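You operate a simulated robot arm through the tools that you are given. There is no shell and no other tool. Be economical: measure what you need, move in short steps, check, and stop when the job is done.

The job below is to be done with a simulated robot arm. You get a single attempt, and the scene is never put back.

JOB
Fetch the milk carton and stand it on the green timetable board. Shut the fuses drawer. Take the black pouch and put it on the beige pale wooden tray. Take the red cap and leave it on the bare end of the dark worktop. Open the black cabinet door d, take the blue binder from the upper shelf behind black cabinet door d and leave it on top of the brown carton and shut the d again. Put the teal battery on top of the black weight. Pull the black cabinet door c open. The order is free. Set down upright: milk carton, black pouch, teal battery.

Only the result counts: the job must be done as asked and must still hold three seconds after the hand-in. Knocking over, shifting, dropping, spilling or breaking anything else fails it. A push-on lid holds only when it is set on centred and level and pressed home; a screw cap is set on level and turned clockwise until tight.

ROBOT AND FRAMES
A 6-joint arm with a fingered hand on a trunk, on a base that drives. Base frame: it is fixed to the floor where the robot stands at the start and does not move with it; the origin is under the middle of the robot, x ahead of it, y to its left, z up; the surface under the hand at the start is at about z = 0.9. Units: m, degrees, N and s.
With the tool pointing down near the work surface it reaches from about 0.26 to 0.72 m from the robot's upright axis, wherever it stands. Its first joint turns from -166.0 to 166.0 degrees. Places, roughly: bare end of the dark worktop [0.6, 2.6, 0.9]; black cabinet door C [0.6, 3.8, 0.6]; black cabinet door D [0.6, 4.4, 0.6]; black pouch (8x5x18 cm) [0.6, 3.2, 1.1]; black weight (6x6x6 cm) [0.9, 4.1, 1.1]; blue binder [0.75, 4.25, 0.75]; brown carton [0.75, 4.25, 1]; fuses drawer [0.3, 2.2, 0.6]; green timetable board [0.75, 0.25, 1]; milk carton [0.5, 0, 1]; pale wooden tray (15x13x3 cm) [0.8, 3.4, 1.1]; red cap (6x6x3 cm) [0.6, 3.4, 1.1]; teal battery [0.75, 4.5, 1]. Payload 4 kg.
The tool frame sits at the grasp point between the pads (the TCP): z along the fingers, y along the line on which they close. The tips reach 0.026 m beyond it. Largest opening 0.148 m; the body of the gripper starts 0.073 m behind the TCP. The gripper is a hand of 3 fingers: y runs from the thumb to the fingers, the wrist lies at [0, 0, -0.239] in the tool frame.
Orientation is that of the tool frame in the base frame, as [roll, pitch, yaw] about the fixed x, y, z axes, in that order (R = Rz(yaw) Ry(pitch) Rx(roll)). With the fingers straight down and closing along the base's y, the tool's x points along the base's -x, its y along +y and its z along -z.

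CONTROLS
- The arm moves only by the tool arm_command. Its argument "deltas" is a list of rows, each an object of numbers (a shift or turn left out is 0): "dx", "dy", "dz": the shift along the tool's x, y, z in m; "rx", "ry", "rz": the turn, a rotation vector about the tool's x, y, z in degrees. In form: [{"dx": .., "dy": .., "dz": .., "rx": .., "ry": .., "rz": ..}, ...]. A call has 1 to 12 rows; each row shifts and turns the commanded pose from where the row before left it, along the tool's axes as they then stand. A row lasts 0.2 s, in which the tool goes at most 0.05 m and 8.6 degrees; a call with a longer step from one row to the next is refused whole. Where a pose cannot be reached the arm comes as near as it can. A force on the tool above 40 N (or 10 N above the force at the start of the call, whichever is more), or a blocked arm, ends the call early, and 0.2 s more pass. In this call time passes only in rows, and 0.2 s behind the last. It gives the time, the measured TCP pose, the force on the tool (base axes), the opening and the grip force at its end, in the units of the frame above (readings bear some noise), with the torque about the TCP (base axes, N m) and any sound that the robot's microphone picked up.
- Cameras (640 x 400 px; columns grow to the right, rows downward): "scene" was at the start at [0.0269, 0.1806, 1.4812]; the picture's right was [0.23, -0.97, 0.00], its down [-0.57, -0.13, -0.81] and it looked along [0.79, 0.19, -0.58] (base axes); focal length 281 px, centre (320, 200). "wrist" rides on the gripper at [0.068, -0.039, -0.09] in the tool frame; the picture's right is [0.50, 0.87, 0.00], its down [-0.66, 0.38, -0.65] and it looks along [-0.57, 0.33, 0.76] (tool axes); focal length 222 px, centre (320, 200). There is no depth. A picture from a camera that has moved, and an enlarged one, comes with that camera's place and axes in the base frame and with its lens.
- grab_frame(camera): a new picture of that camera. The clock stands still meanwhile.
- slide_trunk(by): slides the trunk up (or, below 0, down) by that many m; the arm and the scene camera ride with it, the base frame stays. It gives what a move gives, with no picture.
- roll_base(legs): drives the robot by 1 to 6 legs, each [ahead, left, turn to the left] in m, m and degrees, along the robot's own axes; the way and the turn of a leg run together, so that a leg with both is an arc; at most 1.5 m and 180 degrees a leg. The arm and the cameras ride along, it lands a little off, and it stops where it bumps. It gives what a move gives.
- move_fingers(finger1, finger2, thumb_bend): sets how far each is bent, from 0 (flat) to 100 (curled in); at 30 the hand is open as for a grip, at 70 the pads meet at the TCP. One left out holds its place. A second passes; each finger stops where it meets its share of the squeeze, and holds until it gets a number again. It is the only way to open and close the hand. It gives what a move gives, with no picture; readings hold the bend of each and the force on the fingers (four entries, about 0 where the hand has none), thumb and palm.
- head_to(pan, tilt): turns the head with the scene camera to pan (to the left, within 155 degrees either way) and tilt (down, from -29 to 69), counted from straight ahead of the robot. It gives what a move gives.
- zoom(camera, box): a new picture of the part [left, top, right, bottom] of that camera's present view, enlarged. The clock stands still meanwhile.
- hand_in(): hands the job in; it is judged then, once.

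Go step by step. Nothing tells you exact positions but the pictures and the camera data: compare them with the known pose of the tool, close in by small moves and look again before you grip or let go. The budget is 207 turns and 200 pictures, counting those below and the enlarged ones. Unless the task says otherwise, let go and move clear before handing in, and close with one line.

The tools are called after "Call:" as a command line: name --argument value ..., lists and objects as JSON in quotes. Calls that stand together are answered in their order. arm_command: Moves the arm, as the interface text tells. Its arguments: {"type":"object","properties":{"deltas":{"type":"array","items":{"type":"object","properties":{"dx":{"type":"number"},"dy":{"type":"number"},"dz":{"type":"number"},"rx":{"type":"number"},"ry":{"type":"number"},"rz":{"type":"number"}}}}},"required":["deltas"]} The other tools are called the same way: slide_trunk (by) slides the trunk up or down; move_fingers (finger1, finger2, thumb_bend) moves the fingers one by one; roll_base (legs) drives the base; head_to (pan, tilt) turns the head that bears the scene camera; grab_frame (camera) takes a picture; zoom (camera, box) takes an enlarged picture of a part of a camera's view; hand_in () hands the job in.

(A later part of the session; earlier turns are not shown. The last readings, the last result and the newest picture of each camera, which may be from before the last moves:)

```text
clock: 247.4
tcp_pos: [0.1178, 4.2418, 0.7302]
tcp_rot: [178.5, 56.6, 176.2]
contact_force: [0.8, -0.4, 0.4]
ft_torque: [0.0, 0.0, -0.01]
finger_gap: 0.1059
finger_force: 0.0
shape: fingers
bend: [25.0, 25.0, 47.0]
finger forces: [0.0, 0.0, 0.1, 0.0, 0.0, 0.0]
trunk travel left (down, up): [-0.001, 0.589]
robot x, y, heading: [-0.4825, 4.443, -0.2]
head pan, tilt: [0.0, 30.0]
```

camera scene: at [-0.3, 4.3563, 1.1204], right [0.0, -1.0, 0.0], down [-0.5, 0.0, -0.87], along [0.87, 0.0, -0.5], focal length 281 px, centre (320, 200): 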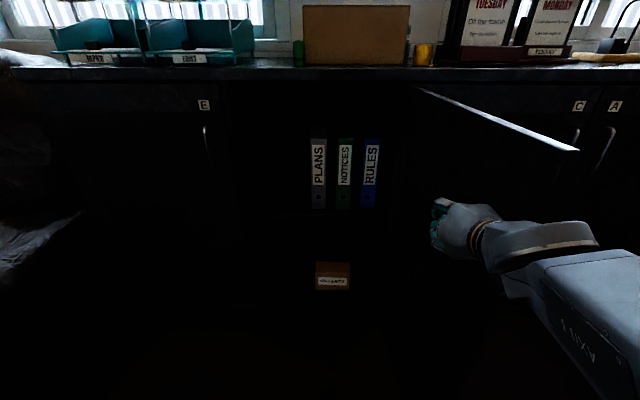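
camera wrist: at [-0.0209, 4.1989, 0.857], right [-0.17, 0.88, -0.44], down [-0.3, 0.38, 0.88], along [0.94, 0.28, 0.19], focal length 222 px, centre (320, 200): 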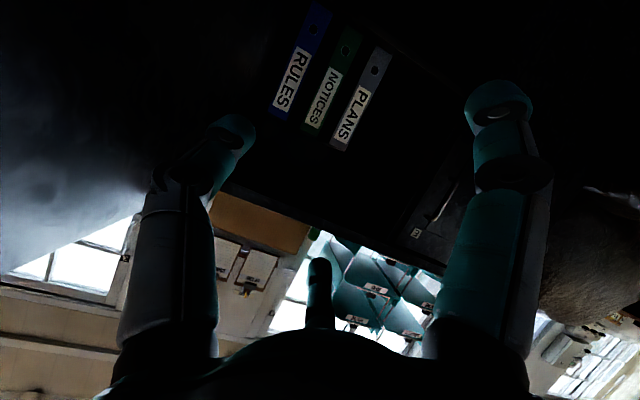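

Height is right (z 0.73). I align in y and drive partway, then look.

Call:
roll_base --legs '[[0, -0.06, 0], [0.36, 0, 0]]'

Call:
grab_frame --camera "wrist"

Call:
grab_frame --camera "scene"

```text
clock: 250.2
tcp_pos: [0.4758, 4.183, 0.7294]
tcp_rot: [178.5, 56.7, 176.4]
contact_force: [-0.1, 0.5, -0.8]
ft_torque: [0.0, 0.03, -0.01]
finger_gap: 0.1061
finger_force: 0.1
shape: fingers
bend: [25.0, 25.0, 47.0]
finger forces: [0.0, 0.0, 0.1, 0.0, 0.1, 0.0]
trunk travel left (down, up): [-0.001, 0.589]
robot x, y, heading: [-0.1273, 4.3823, 0.0]
head pan, tilt: [0.0, 30.0]
```

```text
46 pictures are left
camera wrist: at [0.3615, 4.1476, 0.7221], right [-0.24, 0.88, -0.41], down [-0.17, 0.37, 0.91], along [0.96, 0.29, 0.06], focal length 222 px, centre (320, 200)
```

wrist: 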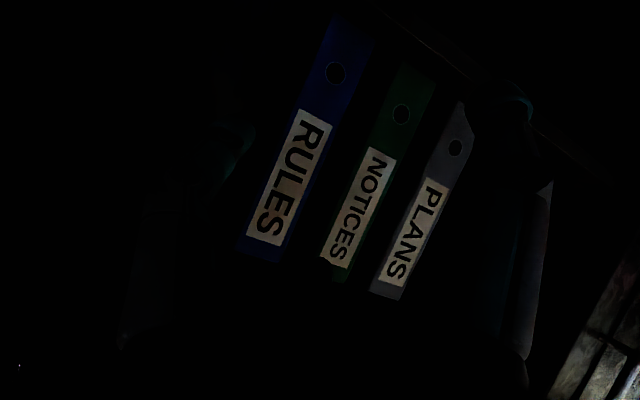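

```text
45 pictures are left
camera scene: at [-0.0969, 4.5426, 1.0658], right [0.0, -1.0, 0.0], down [-0.5, 0.0, -0.87], along [0.87, 0.0, -0.5], focal length 281 px, centre (320, 200)
```

scene: 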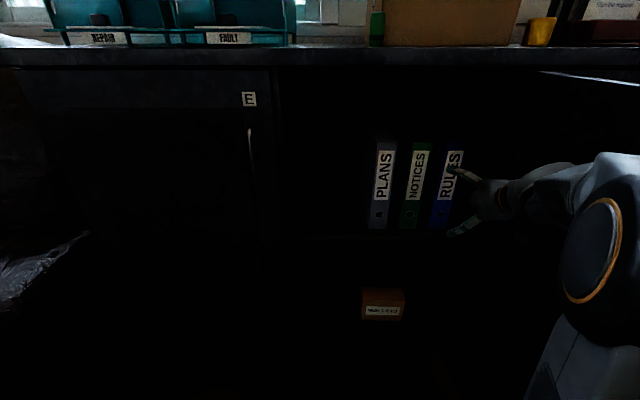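

Binder centre lines up with the hand (y≈4.182). I move in.

Call:
roll_base --legs '[[0.125, 0, 0]]'

Call:
zoom --camera "scene" --box '[340, 120, 540, 260]'

Call:
grab_frame --camera "wrist"

```text
clock: 251.5
tcp_pos: [0.5994, 4.1816, 0.7296]
tcp_rot: [178.5, 56.8, 176.3]
contact_force: [-0.4, 1.0, 0.7]
ft_torque: [0.02, 0.0, 0.01]
finger_gap: 0.1063
finger_force: 0.4
shape: fingers
bend: [25.0, 25.0, 47.0]
finger forces: [0.0, 0.7, 0.0, 0.0, 0.0, 0.0]
trunk travel left (down, up): [-0.001, 0.589]
robot x, y, heading: [-0.0039, 4.3825, 0.0]
head pan, tilt: [0.0, 30.0]
```

```text
2.86 times, centred on (440, 190) of scene
camera zoom: at [0.0279, 4.5424, 1.0658], right [0.0, -1.0, 0.0], down [-0.5, 0.0, -0.87], along [0.87, 0.0, -0.5], focal length 803 px, centre (-23, 229)
```

zoom: 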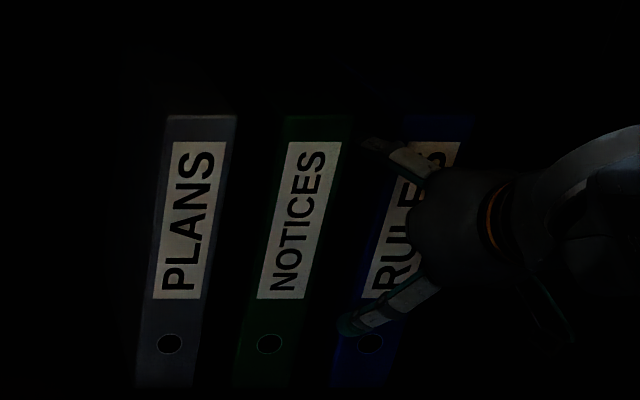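

```text
43 pictures are left
camera wrist: at [0.4856, 4.1466, 0.7221], right [-0.24, 0.88, -0.41], down [-0.17, 0.37, 0.91], along [0.96, 0.28, 0.06], focal length 222 px, centre (320, 200)
```

wrist: 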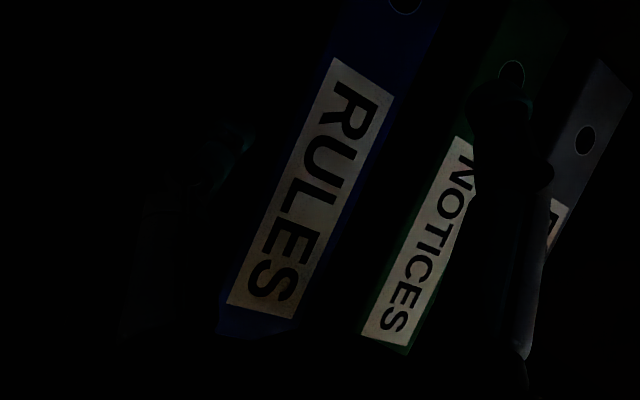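

The spine seems to be at x≈0.64. I move in further in two steps.

Call:
roll_base --legs '[[0.045, 0, 0], [0.03, 0, 0]]'

Call:
grab_frame --camera "wrist"

```text
clock: 252.8
tcp_pos: [0.6737, 4.1817, 0.7294]
tcp_rot: [178.6, 56.9, 176.3]
contact_force: [0.0, 0.3, 0.6]
ft_torque: [-0.02, -0.04, -0.01]
finger_gap: 0.1064
finger_force: 0.2
shape: fingers
bend: [25.0, 25.0, 47.0]
finger forces: [0.0, 0.6, 0.0, 0.0, 0.1, 0.1]
trunk travel left (down, up): [-0.001, 0.589]
robot x, y, heading: [0.0716, 4.3836, -0.4]
head pan, tilt: [0.0, 30.0]
```

```text
42 pictures are left
camera wrist: at [0.5604, 4.1462, 0.7222], right [-0.24, 0.88, -0.41], down [-0.17, 0.37, 0.91], along [0.96, 0.28, 0.06], focal length 222 px, centre (320, 200)
```

wrist: 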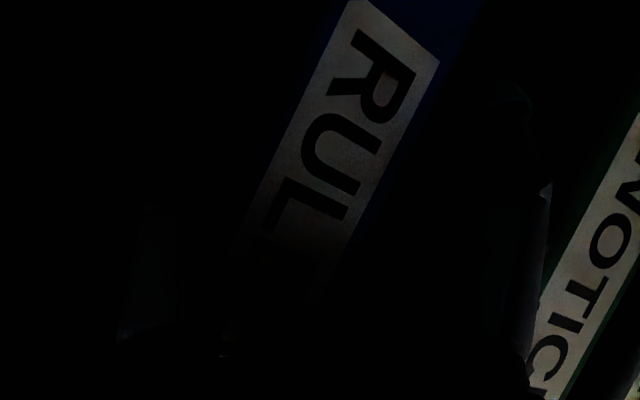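

Label growth says the spine is nearer x≈0.69. I go another 5–6 cm in with force watch.

Call:
roll_base --legs '[[0.03, 0, 0], [0.025, 0, 0]]'

Call:
zoom --camera "scene" --box '[340, 120, 580, 300]'

```text
clock: 254.1
tcp_pos: [0.7297, 4.1801, 0.7303]
tcp_rot: [178.5, 56.8, 176.2]
contact_force: [-0.4, 0.7, 0.4]
ft_torque: [-0.02, -0.01, -0.02]
finger_gap: 0.1061
finger_force: 0.6
shape: fingers
bend: [25.0, 25.0, 47.0]
finger forces: [0.1, 0.6, 0.1, 0.1, 0.0, 0.0]
trunk travel left (down, up): [-0.001, 0.589]
robot x, y, heading: [0.1239, 4.3793, -0.1]
head pan, tilt: [0.0, 30.0]
```

```text
2.22 times, centred on (460, 210) of scene
camera zoom: at [0.1578, 4.542, 1.0658], right [0.0, -1.0, 0.0], down [-0.5, 0.0, -0.87], along [0.87, 0.0, -0.5], focal length 624 px, centre (9, 178)
```

zoom: 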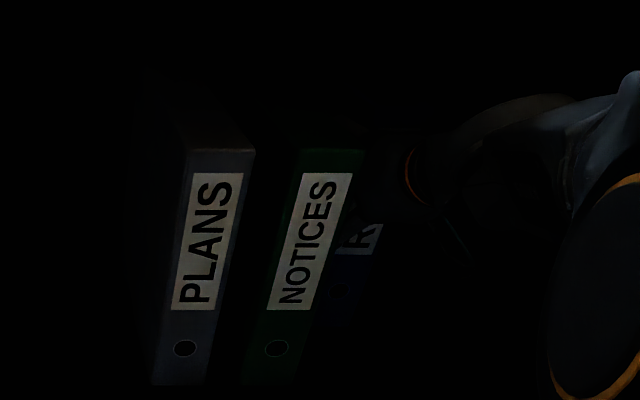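

Finger 2 has been pushing the binder back because the opening was too narrow. I back out, open wider and look.

Call:
roll_base --legs '[[-0.16, -0.005, 0]]'

Call:
move_fingers --finger1 10 --finger2 10 --thumb_bend 46

Call:
zoom --camera "scene" --box '[320, 110, 520, 250]'

Call:
grab_frame --camera "wrist"

```text
clock: 255.5
tcp_pos: [0.572, 4.1797, 0.7305]
tcp_rot: [178.6, 56.7, 176.3]
contact_force: [0.5, 35.1, 1.7]
ft_torque: [-0.66, 0.09, -0.88]
finger_gap: 0.0965
finger_force: 17.4
shape: fingers
bend: [25.0, 25.0, 47.0]
finger forces: [0.0, 0.0, 0.0, 0.0, 34.3, 0.0]
trunk travel left (down, up): [-0.001, 0.589]
robot x, y, heading: [-0.0338, 4.3802, -0.3]
head pan, tilt: [0.0, 30.0]
```

```text
clock: 256.5
tcp_pos: [0.5723, 4.1803, 0.7298]
tcp_rot: [178.3, 56.8, 176.4]
contact_force: [4.2, 31.5, 1.4]
ft_torque: [-0.55, 0.1, -0.64]
finger_gap: 0.1157
finger_force: 15.8
shape: fingers
bend: [10.0, 10.0, 46.0]
finger forces: [0.1, 0.0, 0.0, 0.1, 31.2, 0.0]
trunk travel left (down, up): [-0.001, 0.589]
robot x, y, heading: [-0.0335, 4.3793, -0.0]
head pan, tilt: [0.0, 30.0]
```

```text
2.86 times, centred on (420, 180) of scene
camera zoom: at [0.0009, 4.54, 1.0655], right [0.0, -1.0, 0.0], down [-0.5, 0.0, -0.87], along [0.87, 0.0, -0.5], focal length 803 px, centre (34, 257)
```

zoom: 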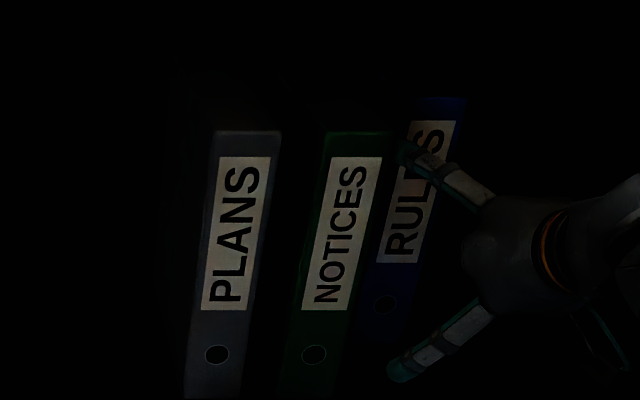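

```text
39 pictures are left
camera wrist: at [0.459, 4.1455, 0.7225], right [-0.24, 0.88, -0.4], down [-0.17, 0.37, 0.91], along [0.96, 0.29, 0.06], focal length 222 px, centre (320, 200)
```

wrist: 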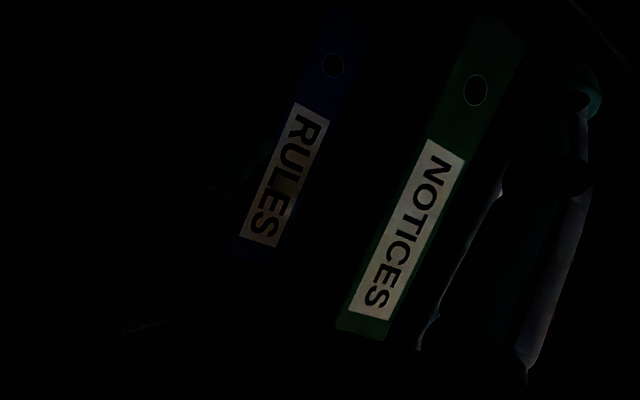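

The cabinet's side wall is at y≈4.13 and the binder now at x≈0.705. I recentre to y≈4.19 with a 31/31/41 finger opening and straighten the yaw.

Call:
roll_base --legs '[[-0.02, 0.012, 0]]'

Call:
move_fingers --finger1 31 --finger2 31 --thumb_bend 41

Call:
arm_command --deltas '[{"rx": -3.1, "rz": -2.0}]'

```text
clock: 257.3
tcp_pos: [0.5526, 4.1892, 0.7301]
tcp_rot: [178.4, 56.8, 176.1]
contact_force: [-0.3, -0.8, 0.1]
ft_torque: [0.08, -0.06, -0.01]
finger_gap: 0.1243
finger_force: 0.5
shape: fingers
bend: [10.0, 11.0, 46.0]
finger forces: [0.1, 0.7, 0.0, 0.0, 0.1, 0.1]
trunk travel left (down, up): [-0.001, 0.589]
robot x, y, heading: [-0.0512, 4.3899, -0.1]
head pan, tilt: [0.0, 30.0]
```

```text
clock: 258.3
tcp_pos: [0.5529, 4.1893, 0.7293]
tcp_rot: [178.2, 56.8, 176.0]
contact_force: [0.8, 3.8, -0.7]
ft_torque: [0.02, -0.01, -0.01]
finger_gap: 0.106
finger_force: 1.9
shape: fingers
bend: [31.0, 31.0, 42.0]
finger forces: [0.1, 0.1, 0.0, 0.0, 4.4, 0.0]
trunk travel left (down, up): [-0.001, 0.589]
robot x, y, heading: [-0.0506, 4.391, -0.0]
head pan, tilt: [0.0, 30.0]
```

```text
clock: 258.7
tcp_pos: [0.5567, 4.1932, 0.7401]
tcp_rot: [178.3, 56.4, 179.6]
contact_force: [0.0, -0.3, 0.3]
ft_torque: [0.01, 0.01, -0.02]
finger_gap: 0.1083
finger_force: 0.1
shape: fingers
bend: [31.0, 31.0, 41.0]
finger forces: [0.0, 0.0, 0.1, 0.1, 0.0, 0.1]
out of reach, approached as far as the arm can: row 1
trunk travel left (down, up): [-0.001, 0.589]
robot x, y, heading: [-0.0508, 4.3891, -0.0]
head pan, tilt: [0.0, 30.0]
```

Call:
zoom --camera "wrist" --box '[180, 20, 480, 320]'

```text
1.33 times, centred on (330, 170) of wrist
camera zoom: at [0.4457, 4.1516, 0.7326], right [-0.29, 0.87, -0.4], down [-0.19, 0.36, 0.91], along [0.94, 0.34, 0.06], focal length 296 px, centre (307, 240)
```

zoom: 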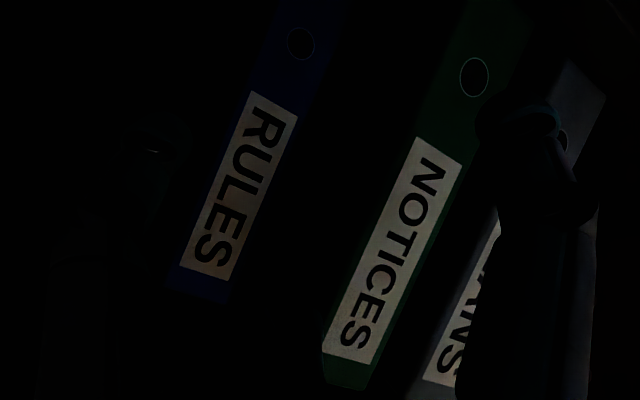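

On reflection the palm had reached the spine: at TCP x≈0.73 the fingers were already straddling it correctly. I re-enter with the same opening, at y≈4.182.

Call:
roll_base --legs '[[-0.03, -0.011, 0]]'

Call:
move_fingers --finger1 25 --finger2 25 --thumb_bend 47

Call:
roll_base --legs '[[0.1, 0, 0], [0.08, 0, 0]]'

```text
clock: 259.5
tcp_pos: [0.5281, 4.1832, 0.7396]
tcp_rot: [178.2, 56.3, 179.6]
contact_force: [-5.4, 17.9, -0.1]
ft_torque: [-0.16, 0.01, -0.55]
finger_gap: 0.101
finger_force: 8.9
shape: fingers
bend: [31.0, 31.0, 44.0]
finger forces: [0.0, 0.0, 0.0, 0.0, 17.6, 0.0]
trunk travel left (down, up): [-0.001, 0.589]
robot x, y, heading: [-0.0764, 4.3801, -0.1]
head pan, tilt: [0.0, 30.0]
```

```text
clock: 260.5
tcp_pos: [0.5275, 4.1831, 0.7393]
tcp_rot: [178.0, 56.3, 179.5]
contact_force: [-0.5, 2.5, 0.1]
ft_torque: [-0.03, -0.02, -0.1]
finger_gap: 0.1055
finger_force: 1.0
shape: fingers
bend: [25.0, 25.0, 47.0]
finger forces: [0.0, 0.0, 0.0, 0.0, 3.0, 0.1]
trunk travel left (down, up): [-0.001, 0.589]
robot x, y, heading: [-0.0829, 4.3784, -0.3]
head pan, tilt: [0.0, 30.0]
```

```text
clock: 262.3
tcp_pos: [0.7092, 4.1816, 0.7395]
tcp_rot: [178.1, 56.4, 179.3]
contact_force: [0.3, 0.5, 1.2]
ft_torque: [-0.01, -0.02, -0.01]
finger_gap: 0.1059
finger_force: 0.8
shape: fingers
bend: [25.0, 25.0, 47.0]
finger forces: [0.0, 0.8, 0.0, 0.1, 0.1, 0.1]
trunk travel left (down, up): [-0.001, 0.589]
robot x, y, heading: [0.1038, 4.3767, -0.4]
head pan, tilt: [0.0, 30.0]
```

Call:
roll_base --legs '[[0.02, 0, 0]]'

Call:
move_fingers --finger1 55 --finger2 55 --thumb_bend 60

Call:
grab_frame --camera "wrist"

```text
clock: 263.1
tcp_pos: [0.7292, 4.1814, 0.7401]
tcp_rot: [178.2, 56.4, 179.3]
contact_force: [-0.3, 0.7, -0.8]
ft_torque: [-0.02, 0.03, -0.02]
finger_gap: 0.1064
finger_force: 0.7
shape: fingers
bend: [25.0, 25.0, 47.0]
finger forces: [0.0, 0.6, 0.0, 0.0, 0.1, 0.0]
trunk travel left (down, up): [-0.001, 0.589]
robot x, y, heading: [0.1205, 4.377, -0.7]
head pan, tilt: [0.0, 30.0]
```

```text
clock: 264.1
tcp_pos: [0.7283, 4.1806, 0.7393]
tcp_rot: [178.2, 56.4, 179.4]
contact_force: [0.5, -0.8, 5.7]
ft_torque: [-0.52, 0.07, -0.12]
finger_gap: 0.0625
finger_force: 17.4
shape: fingers
bend: [51.0, 50.0, 51.0]
finger forces: [3.0, 14.1, 0.0, 0.0, 17.7, 0.1]
trunk travel left (down, up): [-0.001, 0.589]
robot x, y, heading: [0.1211, 4.3796, -0.4]
head pan, tilt: [0.0, 30.0]
```

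```text
37 pictures are left
camera wrist: at [0.6169, 4.1397, 0.7329], right [-0.29, 0.87, -0.4], down [-0.19, 0.36, 0.91], along [0.94, 0.34, 0.06], focal length 222 px, centre (320, 200)
```

wrist: 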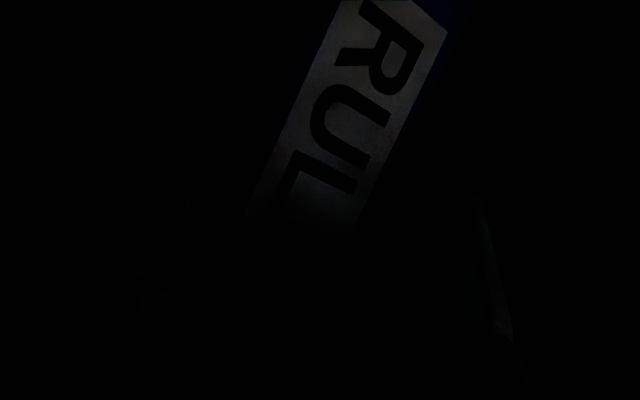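

The binder is gripped (14–18 N). I squeeze harder and lift slightly.

Call:
move_fingers --finger1 75 --finger2 75 --thumb_bend 80

Call:
slide_trunk --by 0.015

Call:
roll_base --legs '[[-0.1, 0.004, 0]]'

Call:
grab_frame --camera "wrist"

```text
clock: 265.1
tcp_pos: [0.7286, 4.1799, 0.7395]
tcp_rot: [178.0, 56.4, 179.4]
contact_force: [1.9, 0.6, 5.7]
ft_torque: [-0.36, 0.12, -0.03]
finger_gap: 0.0584
finger_force: 25.6
shape: fingers
bend: [56.0, 55.0, 54.0]
finger forces: [8.5, 17.0, 0.0, 0.1, 25.8, 0.1]
trunk travel left (down, up): [-0.001, 0.589]
robot x, y, heading: [0.1203, 4.3783, -0.3]
head pan, tilt: [0.0, 30.0]
```

```text
clock: 265.7
tcp_pos: [0.7285, 4.181, 0.7539]
tcp_rot: [178.0, 56.3, 179.3]
contact_force: [-0.4, -0.8, -4.9]
ft_torque: [0.0, 0.43, 0.01]
finger_gap: 0.0581
finger_force: 24.9
shape: fingers
bend: [56.0, 55.0, 54.0]
finger forces: [8.9, 15.7, 0.1, 0.1, 24.7, 0.0]
trunk travel left (down, up): [-0.016, 0.574]
robot x, y, heading: [0.122, 4.3769, -0.4]
head pan, tilt: [0.0, 30.0]
```

```text
clock: 266.9
tcp_pos: [0.6284, 4.1857, 0.754]
tcp_rot: [178.1, 56.4, 179.5]
contact_force: [-0.2, 0.0, -6.1]
ft_torque: [0.03, 0.43, 0.0]
finger_gap: 0.0581
finger_force: 24.4
shape: fingers
bend: [56.0, 55.0, 54.0]
finger forces: [9.0, 15.6, 0.0, 0.1, 24.7, 0.0]
trunk travel left (down, up): [-0.016, 0.574]
robot x, y, heading: [0.0144, 4.382, -0.4]
head pan, tilt: [0.0, 30.0]
```

```text
36 pictures are left
camera wrist: at [0.5165, 4.1447, 0.7472], right [-0.29, 0.87, -0.4], down [-0.19, 0.36, 0.91], along [0.94, 0.34, 0.06], focal length 222 px, centre (320, 200)
```

wrist: 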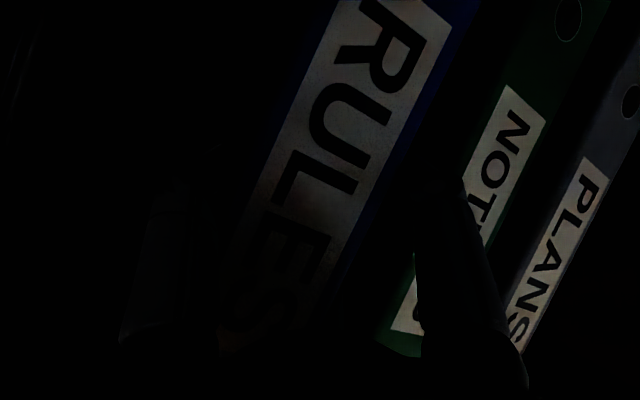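

The binder comes out with the hand, fully lifted. I continue backing out.

Call:
roll_base --legs '[[-0.4, 0.02, 0]]'

Call:
grab_frame --camera "scene"

```text
clock: 269.4
tcp_pos: [0.2324, 4.2108, 0.7542]
tcp_rot: [178.1, 56.3, 179.7]
contact_force: [0.1, -0.2, -6.0]
ft_torque: [-0.01, 0.45, 0.0]
finger_gap: 0.058
finger_force: 24.5
shape: fingers
bend: [56.0, 55.0, 54.0]
finger forces: [9.0, 15.6, 0.1, 0.1, 24.8, 0.0]
trunk travel left (down, up): [-0.016, 0.574]
robot x, y, heading: [-0.377, 4.4012, 0.1]
head pan, tilt: [0.0, 30.0]
```

```text
35 pictures are left
camera scene: at [-0.3456, 4.5631, 1.0808], right [0.0, -1.0, 0.0], down [-0.5, 0.0, -0.87], along [0.87, 0.0, -0.5], focal length 281 px, centre (320, 200)
```

scene: 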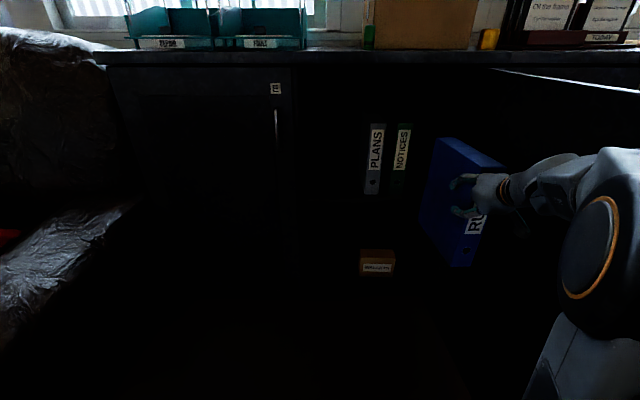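

Binder is out and upright. I raise it with the arm and trunk above the carton height.

Call:
arm_command --deltas '[{"dx": -0.025, "dz": -0.0167}, {"dx": -0.025, "dz": -0.0167}, {"dx": -0.025, "dz": -0.0167}]'

Call:
slide_trunk --by 0.57

Call:
head_to --pan -5 --tilt 25

Call:
grab_frame --camera "scene"

Call:
grab_frame --camera "wrist"

```text
clock: 270.2
tcp_pos: [0.233, 4.2062, 0.8451]
tcp_rot: [178.1, 56.3, 179.7]
contact_force: [0.0, 0.2, -6.6]
ft_torque: [0.02, 0.4, -0.03]
finger_gap: 0.0578
finger_force: 24.6
shape: fingers
bend: [56.0, 55.0, 54.0]
finger forces: [9.0, 15.2, 0.0, 0.0, 24.6, 0.1]
trunk travel left (down, up): [-0.016, 0.574]
robot x, y, heading: [-0.3765, 4.4021, 0.0]
head pan, tilt: [0.0, 30.0]
```

```text
refused: 0.57 is not a number from -0.4 to 0.4
```

```text
clock: 270.8
tcp_pos: [0.2334, 4.2066, 0.8448]
tcp_rot: [178.0, 56.3, 179.6]
contact_force: [-0.9, -0.1, -4.2]
ft_torque: [0.03, 0.44, 0.02]
finger_gap: 0.0578
finger_force: 24.8
shape: fingers
bend: [56.0, 55.0, 54.0]
finger forces: [9.1, 15.2, 0.0, 0.1, 24.5, 0.0]
trunk travel left (down, up): [-0.016, 0.574]
robot x, y, heading: [-0.3793, 4.402, 0.3]
head pan, tilt: [-5.0, 25.0]
```

```text
34 pictures are left
camera scene: at [-0.3442, 4.5551, 1.0887], right [-0.08, -1.0, 0.0], down [-0.42, 0.04, -0.91], along [0.9, -0.08, -0.42], focal length 281 px, centre (320, 200)
```

scene: 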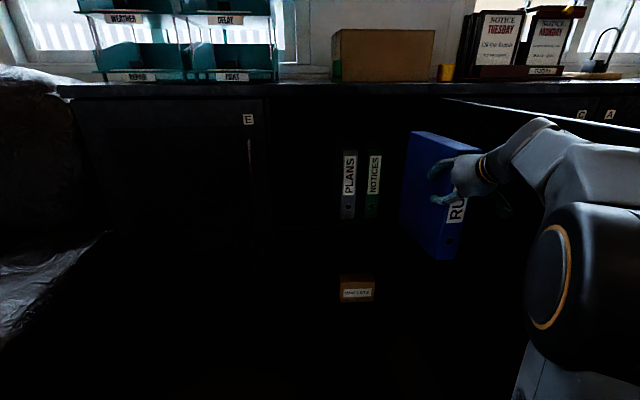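

```text
33 pictures are left
camera wrist: at [0.1211, 4.1652, 0.8379], right [-0.3, 0.87, -0.4], down [-0.19, 0.36, 0.91], along [0.94, 0.35, 0.06], focal length 222 px, centre (320, 200)
```

wrist: 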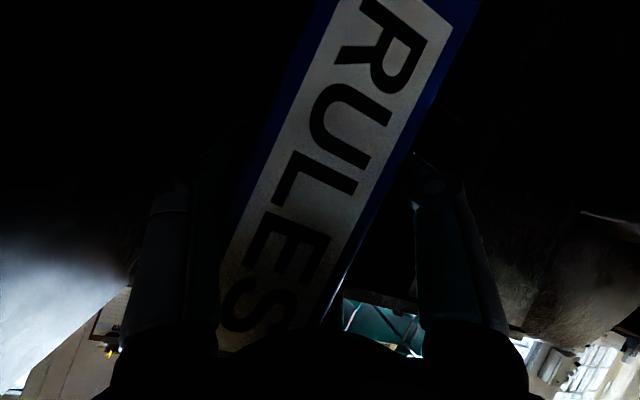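

Call:
slide_trunk --by 0.4

Call:
slide_trunk --by 0.17

Call:
roll_base --legs '[[0, 0.05, 0], [0.3, 0, 0]]'

Call:
grab_frame --camera "scene"

```text
clock: 274.6
tcp_pos: [0.2321, 4.2078, 1.2459]
tcp_rot: [178.1, 56.3, 179.8]
contact_force: [-1.3, -0.4, -5.7]
ft_torque: [0.04, 0.41, -0.01]
finger_gap: 0.0581
finger_force: 24.1
shape: fingers
bend: [56.0, 55.0, 54.0]
finger forces: [9.1, 15.0, 0.1, 0.0, 24.5, 0.0]
trunk travel left (down, up): [-0.416, 0.174]
robot x, y, heading: [-0.3739, 4.4018, 0.4]
head pan, tilt: [-5.0, 25.0]
```

```text
clock: 276.6
tcp_pos: [0.2332, 4.2084, 1.4157]
tcp_rot: [178.2, 56.4, 179.8]
contact_force: [0.1, 0.7, -5.5]
ft_torque: [0.04, 0.41, 0.03]
finger_gap: 0.058
finger_force: 24.4
shape: fingers
bend: [56.0, 55.0, 54.0]
finger forces: [9.1, 15.1, 0.0, 0.0, 24.5, 0.1]
trunk travel left (down, up): [-0.586, 0.004]
robot x, y, heading: [-0.3769, 4.4035, -0.1]
head pan, tilt: [-5.0, 25.0]
```

```text
clock: 279.1
tcp_pos: [0.5323, 4.2584, 1.4152]
tcp_rot: [178.1, 56.2, 179.9]
contact_force: [0.4, 0.8, -4.6]
ft_torque: [0.08, 0.45, 0.0]
finger_gap: 0.0577
finger_force: 24.5
shape: fingers
bend: [56.0, 55.0, 54.0]
finger forces: [9.2, 15.3, 0.0, 0.1, 24.7, 0.0]
trunk travel left (down, up): [-0.586, 0.004]
robot x, y, heading: [-0.0764, 4.4539, 0.1]
head pan, tilt: [-5.0, 25.0]
```

```text
32 pictures are left
camera scene: at [-0.0449, 4.6046, 1.6587], right [-0.08, -1.0, 0.0], down [-0.42, 0.04, -0.91], along [0.9, -0.08, -0.42], focal length 281 px, centre (320, 200)
```

scene: 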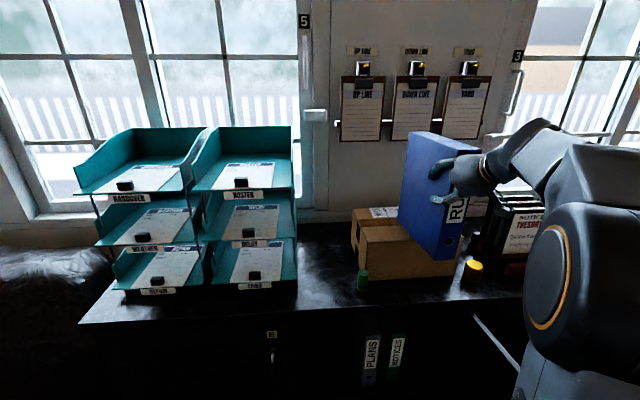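

Binder clears the carton top. I move forward over the carton.

Call:
roll_base --legs '[[0.165, 0.005, 0]]'

Call:
zoom --camera "scene" --box '[320, 100, 560, 300]'

```text
clock: 280.6
tcp_pos: [0.697, 4.2648, 1.4151]
tcp_rot: [178.0, 56.3, 179.9]
contact_force: [1.3, 0.6, -5.6]
ft_torque: [0.01, 0.42, 0.04]
finger_gap: 0.0579
finger_force: 24.6
shape: fingers
bend: [56.0, 55.0, 54.0]
finger forces: [9.2, 15.1, 0.0, 0.0, 24.7, 0.0]
trunk travel left (down, up): [-0.586, 0.004]
robot x, y, heading: [0.0869, 4.4597, 0.3]
head pan, tilt: [-5.0, 25.0]
```

```text
2.00 times, centred on (440, 200) of scene
camera zoom: at [0.1197, 4.6104, 1.6587], right [-0.08, -1.0, 0.0], down [-0.42, 0.04, -0.91], along [0.9, -0.07, -0.42], focal length 562 px, centre (80, 200)
```

zoom: 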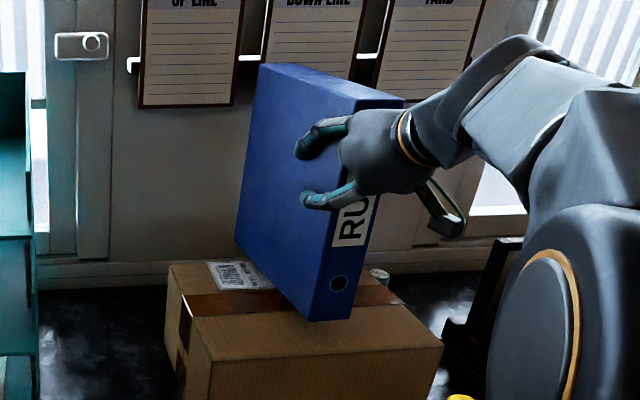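

Binder is over the carton, centred, slightly nose-down at the rear. I lower in small trunk steps.

Call:
slide_trunk --by -0.02

Call:
slide_trunk --by -0.01

Call:
slide_trunk --by -0.006

```text
clock: 281.2
tcp_pos: [0.6963, 4.2634, 1.3947]
tcp_rot: [178.0, 56.3, 180.0]
contact_force: [-0.1, 0.7, -6.4]
ft_torque: [0.04, 0.36, 0.0]
finger_gap: 0.0578
finger_force: 24.3
shape: fingers
bend: [56.0, 55.0, 54.0]
finger forces: [9.2, 15.1, 0.0, 0.0, 24.5, 0.0]
trunk travel left (down, up): [-0.566, 0.024]
robot x, y, heading: [0.0849, 4.4543, 0.4]
head pan, tilt: [-5.0, 25.0]
```

```text
clock: 281.8
tcp_pos: [0.6942, 4.265, 1.3893]
tcp_rot: [178.3, 56.7, -179.8]
contact_force: [0.4, 0.3, 18.4]
ft_torque: [-0.61, -0.19, 0.03]
finger_gap: 0.0573
finger_force: 26.1
shape: fingers
bend: [57.0, 55.0, 54.0]
finger forces: [9.4, 16.7, 0.1, 0.0, 24.9, 0.0]
trunk travel left (down, up): [-0.556, 0.034]
robot x, y, heading: [0.0823, 4.4604, 0.2]
head pan, tilt: [-5.0, 25.0]
```

```text
clock: 282.4
tcp_pos: [0.6935, 4.2654, 1.3827]
tcp_rot: [178.4, 56.6, -179.9]
contact_force: [-0.1, 2.2, 32.1]
ft_torque: [-0.98, -0.2, 0.13]
finger_gap: 0.0555
finger_force: 26.2
shape: fingers
bend: [59.0, 55.0, 54.0]
finger forces: [10.5, 17.2, 0.1, 0.0, 25.3, 0.0]
trunk travel left (down, up): [-0.55, 0.04]
robot x, y, heading: [0.0818, 4.4573, 0.5]
head pan, tilt: [-5.0, 25.0]
```

Call:
zoom --camera "scene" --box '[360, 130, 520, 290]'

```text
2.50 times, centred on (440, 210) of scene
camera zoom: at [0.1151, 4.6119, 1.6229], right [-0.08, -1.0, 0.0], down [-0.42, 0.03, -0.91], along [0.9, -0.08, -0.42], focal length 702 px, centre (20, 175)
```

zoom: 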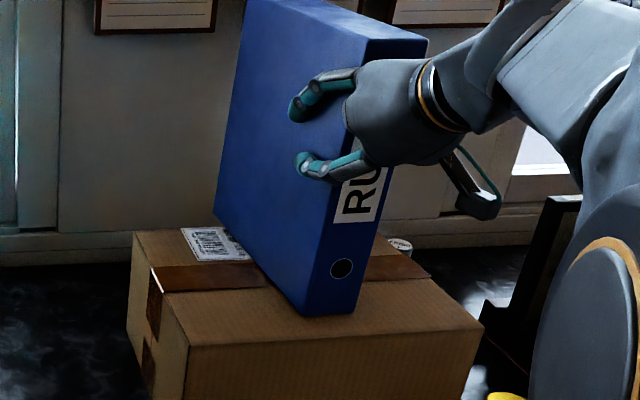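

The binder rests on the carton. I ease the pressure and open the fingers a little at a time.

Call:
slide_trunk --by 0.003

Call:
move_fingers --finger1 47 --finger2 47 --thumb_bend 49

Call:
move_fingers --finger1 28 --finger2 28 --thumb_bend 38

Call:
zoom --camera "scene" --box '[360, 130, 520, 290]'

```text
clock: 282.9
tcp_pos: [0.6933, 4.2643, 1.3825]
tcp_rot: [178.1, 56.4, 179.9]
contact_force: [-2.5, 0.2, 22.6]
ft_torque: [-0.82, -0.32, 0.08]
finger_gap: 0.0558
finger_force: 26.2
shape: fingers
bend: [59.0, 55.0, 54.0]
finger forces: [10.3, 16.7, 0.0, 0.0, 25.5, 0.1]
trunk travel left (down, up): [-0.553, 0.037]
robot x, y, heading: [0.0856, 4.457, 0.4]
head pan, tilt: [-5.0, 25.0]
```

```text
clock: 283.9
tcp_pos: [0.6954, 4.2649, 1.3808]
tcp_rot: [178.0, 56.3, 179.8]
contact_force: [-0.5, 0.3, -1.8]
ft_torque: [-0.06, -0.03, -0.04]
finger_gap: 0.0696
finger_force: 1.6
shape: fingers
bend: [47.0, 47.0, 49.0]
finger forces: [0.0, 1.7, 0.1, 0.0, 1.6, 0.0]
trunk travel left (down, up): [-0.553, 0.037]
robot x, y, heading: [0.0879, 4.4586, 0.2]
head pan, tilt: [-5.0, 25.0]
```

```text
clock: 284.9
tcp_pos: [0.6958, 4.2637, 1.3822]
tcp_rot: [178.1, 56.4, 179.8]
contact_force: [-0.1, 0.3, 0.1]
ft_torque: [-0.02, 0.01, -0.04]
finger_gap: 0.1161
finger_force: 0.2
shape: fingers
bend: [28.0, 28.0, 38.0]
finger forces: [0.0, 0.7, 0.0, 0.0, 0.0, 0.0]
trunk travel left (down, up): [-0.553, 0.037]
robot x, y, heading: [0.0861, 4.4589, 0.2]
head pan, tilt: [-5.0, 25.0]
```

```text
2.50 times, centred on (440, 210) of scene
camera zoom: at [0.1179, 4.6107, 1.6257], right [-0.08, -1.0, 0.0], down [-0.42, 0.03, -0.91], along [0.9, -0.07, -0.42], focal length 702 px, centre (20, 175)
```

zoom: 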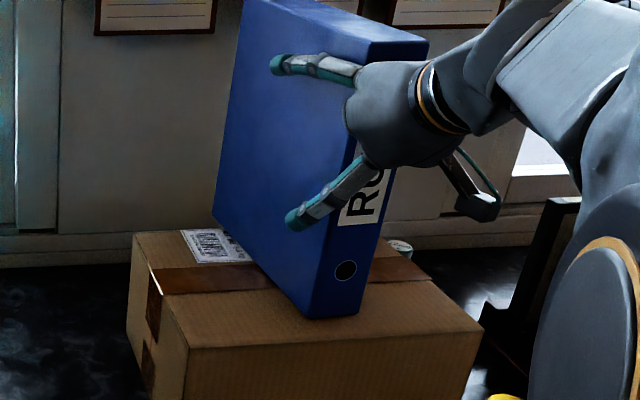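

It stands. I open wider and back straight out.

Call:
move_fingers --finger1 15 --finger2 15 --thumb_bend 28

Call:
roll_base --legs '[[-0.08, 0, 0], [-0.35, 0, 0]]'

Call:
grab_frame --camera "scene"

```text
clock: 285.9
tcp_pos: [0.6955, 4.2642, 1.3832]
tcp_rot: [178.1, 56.4, 180.0]
contact_force: [-1.0, 0.7, 0.6]
ft_torque: [-0.06, -0.02, -0.02]
finger_gap: 0.1441
finger_force: 0.6
shape: fingers
bend: [15.0, 15.0, 28.0]
finger forces: [0.0, 0.6, 0.1, 0.0, 0.1, 0.0]
trunk travel left (down, up): [-0.553, 0.037]
robot x, y, heading: [0.0868, 4.4593, 0.2]
head pan, tilt: [-5.0, 25.0]
```

```text
clock: 288.8
tcp_pos: [0.2648, 4.2626, 1.3838]
tcp_rot: [178.1, 56.2, 179.8]
contact_force: [-0.8, 0.6, 0.2]
ft_torque: [-0.01, 0.02, 0.02]
finger_gap: 0.1438
finger_force: 0.1
shape: fingers
bend: [15.0, 15.0, 28.0]
finger forces: [0.0, 0.0, 0.0, 0.0, 0.0, 0.0]
trunk travel left (down, up): [-0.553, 0.037]
robot x, y, heading: [-0.3461, 4.458, 0.0]
head pan, tilt: [-5.0, 25.0]
```

```text
28 pictures are left
camera scene: at [-0.314, 4.6086, 1.6258], right [-0.08, -1.0, 0.0], down [-0.42, 0.03, -0.91], along [0.9, -0.07, -0.42], focal length 281 px, centre (320, 200)
```

scene: 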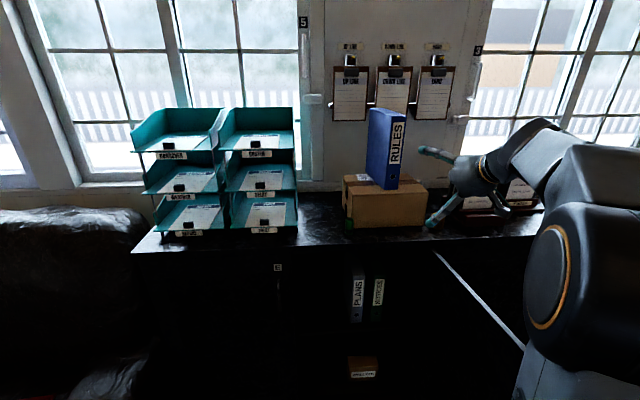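

Binder stands on the carton. Now I close D: with the hand still high, I pass over to the door's outer side, lower, and push.

Call:
move_fingers --finger1 70 --finger2 70 --thumb_bend 70

Call:
roll_base --legs '[[-0.03, -0.4, 0]]'

Call:
slide_trunk --by -0.4

Call:
slide_trunk --by -0.15

Call:
head_to --pan 0 --tilt 30

Call:
grab_frame --camera "scene"

```text
clock: 289.8
tcp_pos: [0.2649, 4.2627, 1.382]
tcp_rot: [178.0, 56.3, 179.9]
contact_force: [-0.3, 0.0, -0.1]
ft_torque: [0.0, -0.02, 0.02]
finger_gap: 0.0
finger_force: 0.1
shape: fingers
bend: [69.0, 69.0, 70.0]
finger forces: [0.1, 0.0, 0.1, 0.0, 0.0, 0.0]
trunk travel left (down, up): [-0.553, 0.037]
robot x, y, heading: [-0.3469, 4.4562, 0.5]
head pan, tilt: [-5.0, 25.0]
```

```text
clock: 292.3
tcp_pos: [0.2378, 3.8616, 1.3817]
tcp_rot: [178.0, 56.3, -179.9]
contact_force: [-0.3, 0.3, 0.2]
ft_torque: [-0.02, 0.0, 0.04]
finger_gap: 0.0001
finger_force: 0.0
shape: fingers
bend: [69.0, 69.0, 70.0]
finger forces: [0.1, 0.0, 0.0, 0.0, 0.1, 0.0]
trunk travel left (down, up): [-0.553, 0.037]
robot x, y, heading: [-0.372, 4.0476, 0.4]
head pan, tilt: [-5.0, 25.0]
```

```text
clock: 296.2
tcp_pos: [0.2381, 3.8597, 0.9822]
tcp_rot: [178.0, 56.3, -179.7]
contact_force: [-0.1, 0.5, -0.5]
ft_torque: [0.0, -0.01, -0.01]
finger_gap: 0.0002
finger_force: 0.1
shape: fingers
bend: [69.0, 69.0, 70.0]
finger forces: [0.1, 0.0, 0.0, 0.0, 0.0, 0.0]
trunk travel left (down, up): [-0.153, 0.437]
robot x, y, heading: [-0.3716, 4.0483, 0.4]
head pan, tilt: [-5.0, 25.0]
```

```text
clock: 297.9
tcp_pos: [0.2381, 3.861, 0.8327]
tcp_rot: [178.1, 56.4, -179.8]
contact_force: [0.0, -0.8, 0.0]
ft_torque: [0.01, 0.0, 0.01]
finger_gap: 0.0
finger_force: 0.0
shape: fingers
bend: [69.0, 69.0, 70.0]
finger forces: [0.0, 0.0, 0.0, 0.0, 0.0, 0.0]
trunk travel left (down, up): [-0.003, 0.587]
robot x, y, heading: [-0.3774, 4.0521, 0.4]
head pan, tilt: [-5.0, 25.0]
```

```text
clock: 298.6
tcp_pos: [0.2388, 3.8601, 0.8336]
tcp_rot: [178.0, 56.3, -179.7]
contact_force: [-0.8, 1.0, -0.2]
ft_torque: [-0.02, 0.01, 0.0]
finger_gap: 0.0
finger_force: 0.0
shape: fingers
bend: [69.0, 69.0, 70.0]
finger forces: [0.0, 0.0, 0.1, 0.0, 0.1, 0.0]
trunk travel left (down, up): [-0.003, 0.587]
robot x, y, heading: [-0.3744, 4.0508, 0.7]
head pan, tilt: [0.0, 30.0]
```

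```text
27 pictures are left
camera scene: at [-0.3427, 4.2127, 1.0678], right [0.01, -1.0, 0.0], down [-0.5, 0.0, -0.87], along [0.87, 0.01, -0.5], focal length 281 px, centre (320, 200)
```

scene: 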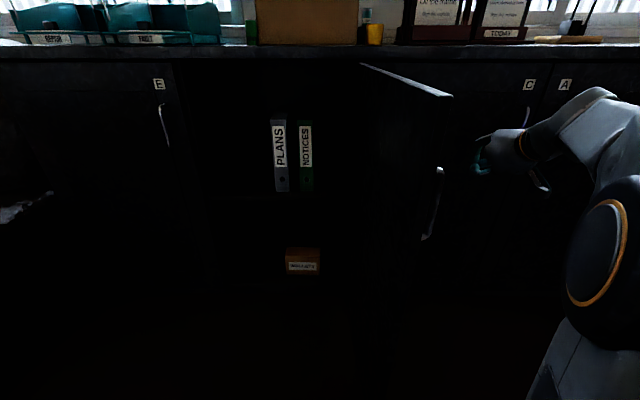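

The forearm would foul the door edge, so I shift the base right and the hand left relative to it before pushing.

Call:
roll_base --legs '[[0, -0.25, -0.6]]'

Call:
arm_command --deltas '[{"dy": 0.04}, {"dy": 0.04}, {"dy": 0.04}, {"dy": 0.04}, {"dy": 0.04}, {"dy": 0.04}, {"dy": 0.02}]'

Call:
roll_base --legs '[[0, 0.12, 0]]'

```text
clock: 300.4
tcp_pos: [0.2372, 3.6039, 0.8313]
tcp_rot: [177.9, 56.3, 179.5]
contact_force: [0.2, -0.2, -0.5]
ft_torque: [0.01, -0.01, 0.01]
finger_gap: 0.0002
finger_force: 0.2
shape: fingers
bend: [69.0, 69.0, 70.0]
finger forces: [0.0, 0.0, 0.0, 0.0, 0.0, 0.0]
trunk travel left (down, up): [-0.003, 0.587]
robot x, y, heading: [-0.3749, 3.7988, 0.0]
head pan, tilt: [0.0, 30.0]
```

```text
clock: 302.0
tcp_pos: [0.2309, 3.8639, 0.8383]
tcp_rot: [178.1, 56.4, 179.5]
contact_force: [-0.3, 0.1, 1.4]
ft_torque: [0.01, 0.0, -0.01]
finger_gap: 0.0
finger_force: 0.0
shape: fingers
bend: [69.0, 69.0, 70.0]
finger forces: [0.1, 0.0, 0.0, 0.0, 0.1, 0.0]
trunk travel left (down, up): [-0.003, 0.587]
robot x, y, heading: [-0.3709, 3.8028, 0.1]
head pan, tilt: [0.0, 30.0]
```

```text
clock: 303.2
tcp_pos: [0.2325, 3.9856, 0.839]
tcp_rot: [178.0, 56.4, 179.6]
contact_force: [-0.5, 0.5, 0.2]
ft_torque: [-0.01, -0.02, 0.01]
finger_gap: 0.0002
finger_force: 0.0
shape: fingers
bend: [69.0, 69.0, 70.0]
finger forces: [0.0, 0.0, 0.0, 0.1, 0.0, 0.0]
trunk travel left (down, up): [-0.003, 0.587]
robot x, y, heading: [-0.3668, 3.9248, -0.3]
head pan, tilt: [0.0, 30.0]
```

Call:
roll_base --legs '[[0, 0.06, 0], [0.005, 0.08, 0], [0.01, 0.09, 0], [0.04, 0.073, 0]]'

Call:
grab_frame --camera "scene"

```text
clock: 306.2
tcp_pos: [0.2877, 4.2858, 0.8393]
tcp_rot: [178.0, 56.3, 179.7]
contact_force: [0.1, -0.6, -0.5]
ft_torque: [0.01, 0.02, 0.02]
finger_gap: 0.0004
finger_force: 0.0
shape: fingers
bend: [69.0, 70.0, 70.0]
finger forces: [0.0, 0.0, 0.1, 0.1, 0.0, 0.0]
trunk travel left (down, up): [-0.003, 0.587]
robot x, y, heading: [-0.3171, 4.2232, 0.1]
head pan, tilt: [0.0, 30.0]
```

```text
26 pictures are left
camera scene: at [-0.285, 4.3831, 1.0678], right [0.0, -1.0, 0.0], down [-0.5, 0.0, -0.87], along [0.87, 0.0, -0.5], focal length 281 px, centre (320, 200)
```

scene: 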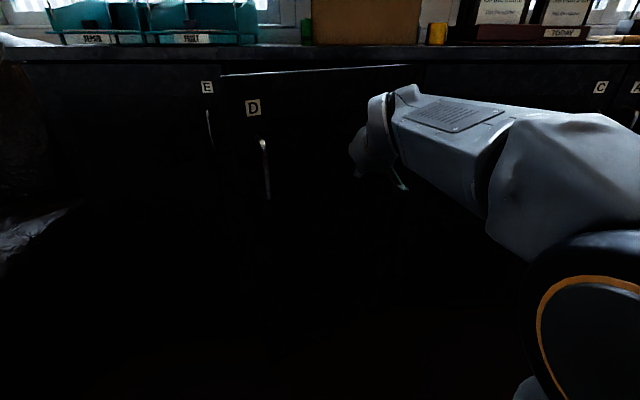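

The door swung almost shut. I move up and press it home.

Call:
roll_base --legs '[[0.1, 0.1, 0], [0.06, 0.03, 0]]'

Call:
arm_command --deltas '[{"dz": 0.0166, "dx": -0.011}, {"dz": 0.0166, "dx": -0.011}, {"dz": 0.0125, "dx": -0.0083}, {"dz": 0.0125, "dx": -0.0083}, {"dz": 0.0083, "dx": -0.0055}, {"dz": 0.0083, "dx": -0.0055}, {"dz": 0.0083, "dx": -0.0055}, {"dz": 0.0083, "dx": -0.0055}]'

Call:
grab_frame --camera "scene"

```text
clock: 308.2
tcp_pos: [0.4473, 4.415, 0.8387]
tcp_rot: [177.9, 56.3, 179.7]
contact_force: [-0.1, 0.0, 0.5]
ft_torque: [0.01, -0.01, 0.0]
finger_gap: 0.0004
finger_force: 0.2
shape: fingers
bend: [69.0, 70.0, 70.0]
finger forces: [0.0, 0.1, 0.0, 0.0, 0.1, 0.0]
trunk travel left (down, up): [-0.003, 0.587]
robot x, y, heading: [-0.1553, 4.3507, 0.1]
head pan, tilt: [0.0, 30.0]
```

```text
clock: 309.4
tcp_pos: [0.5219, 4.4158, 0.8393]
tcp_rot: [177.6, 55.9, 179.1]
contact_force: [-22.7, -4.4, 3.9]
ft_torque: [-0.05, 0.11, -0.2]
finger_gap: 0.0002
finger_force: 14.6
shape: fingers
bend: [69.0, 71.0, 69.0]
finger forces: [0.1, 9.9, 0.0, 0.1, 19.4, 0.0]
trunk travel left (down, up): [-0.003, 0.587]
robot x, y, heading: [-0.16, 4.3507, -0.3]
head pan, tilt: [0.0, 30.0]
stopped in row 6: the force on the tool passed its limit at 56 N (the readings are from after the stop); the commanded pose is now the measured one
```

```text
25 pictures are left
camera scene: at [-0.1267, 4.5121, 1.068], right [0.0, -1.0, 0.0], down [-0.5, 0.0, -0.87], along [0.87, 0.0, -0.5], focal length 281 px, centre (320, 200)
```

scene: 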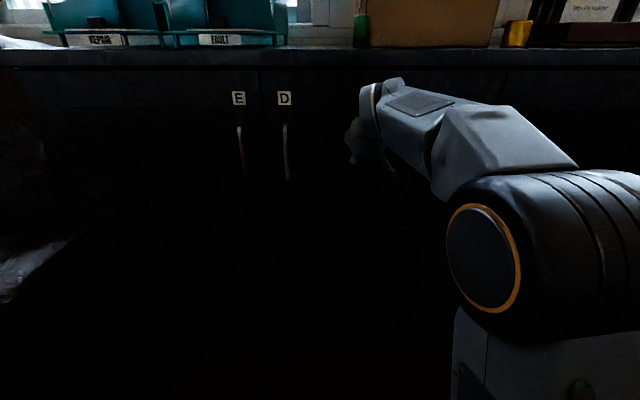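

D is shut. I back off and go to door C's handle (expected y≈3.60).

Call:
roll_base --legs '[[-0.2, 0, 0], [0, -0.815, 0]]'

Call:
move_fingers --finger1 40 --finger2 40 --thumb_bend 40

Call:
grab_frame --camera "wrist"

Call:
grab_frame --camera "scene"

```text
clock: 315.0
tcp_pos: [0.3271, 3.5955, 0.8357]
tcp_rot: [177.7, 55.8, 178.9]
contact_force: [0.6, -0.2, 0.3]
ft_torque: [0.0, -0.03, 0.0]
finger_gap: 0.0004
finger_force: 0.1
shape: fingers
bend: [69.0, 70.0, 70.0]
finger forces: [0.0, 0.0, 0.0, 0.0, 0.1, 0.1]
trunk travel left (down, up): [-0.003, 0.587]
robot x, y, heading: [-0.3567, 3.5322, -0.1]
head pan, tilt: [0.0, 30.0]
```

```text
clock: 316.0
tcp_pos: [0.3286, 3.5954, 0.8361]
tcp_rot: [177.7, 55.8, 178.8]
contact_force: [0.6, 0.1, -0.4]
ft_torque: [0.02, 0.01, -0.01]
finger_gap: 0.0944
finger_force: 0.0
shape: fingers
bend: [40.0, 40.0, 40.0]
finger forces: [0.0, 0.0, 0.1, 0.1, 0.0, 0.0]
trunk travel left (down, up): [-0.003, 0.587]
robot x, y, heading: [-0.3554, 3.5318, -0.1]
head pan, tilt: [0.0, 30.0]
```

```text
24 pictures are left
camera wrist: at [0.2157, 3.5544, 0.8299], right [-0.29, 0.87, -0.39], down [-0.18, 0.35, 0.92], along [0.94, 0.34, 0.05], focal length 222 px, centre (320, 200)
```

wrist: 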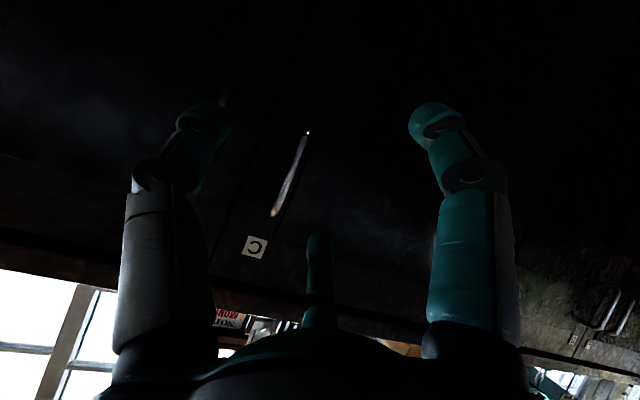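

```text
23 pictures are left
camera scene: at [-0.3215, 3.6937, 1.0678], right [0.0, -1.0, 0.0], down [-0.5, 0.0, -0.87], along [0.87, 0.0, -0.5], focal length 281 px, centre (320, 200)
```

scene: 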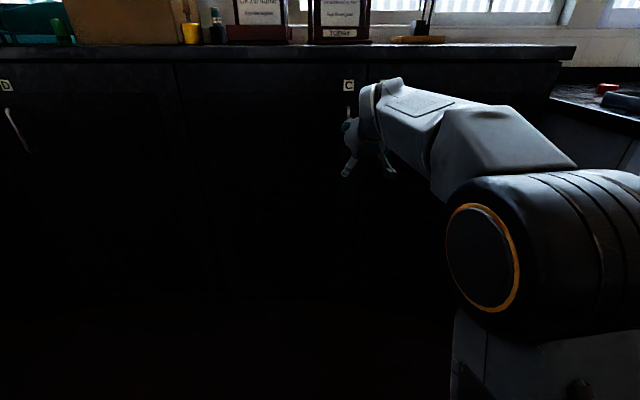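

C's bar is at y≈3.607. I align and drive in.

Call:
roll_base --legs '[[0.1, 0.012, 0], [0.068, 0, 0]]'

Call:
grab_frame --camera "wrist"

```text
clock: 317.7
tcp_pos: [0.4917, 3.6072, 0.8372]
tcp_rot: [177.6, 55.9, 178.8]
contact_force: [-22.6, 0.5, 4.4]
ft_torque: [0.18, -0.79, 0.67]
finger_gap: 0.0948
finger_force: 11.3
shape: fingers
bend: [40.0, 43.0, 40.0]
finger forces: [0.0, 22.1, 0.0, 0.1, 0.0, 0.1]
trunk travel left (down, up): [-0.003, 0.587]
robot x, y, heading: [-0.1878, 3.5422, 0.1]
head pan, tilt: [0.0, 30.0]
```

```text
22 pictures are left
camera wrist: at [0.38, 3.5659, 0.831], right [-0.29, 0.87, -0.39], down [-0.18, 0.35, 0.92], along [0.94, 0.34, 0.05], focal length 222 px, centre (320, 200)
```

wrist: 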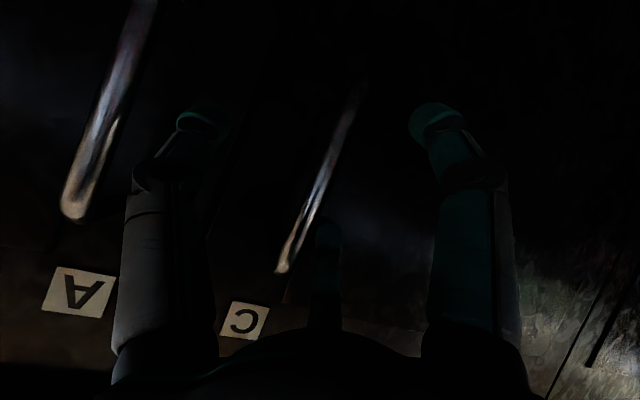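

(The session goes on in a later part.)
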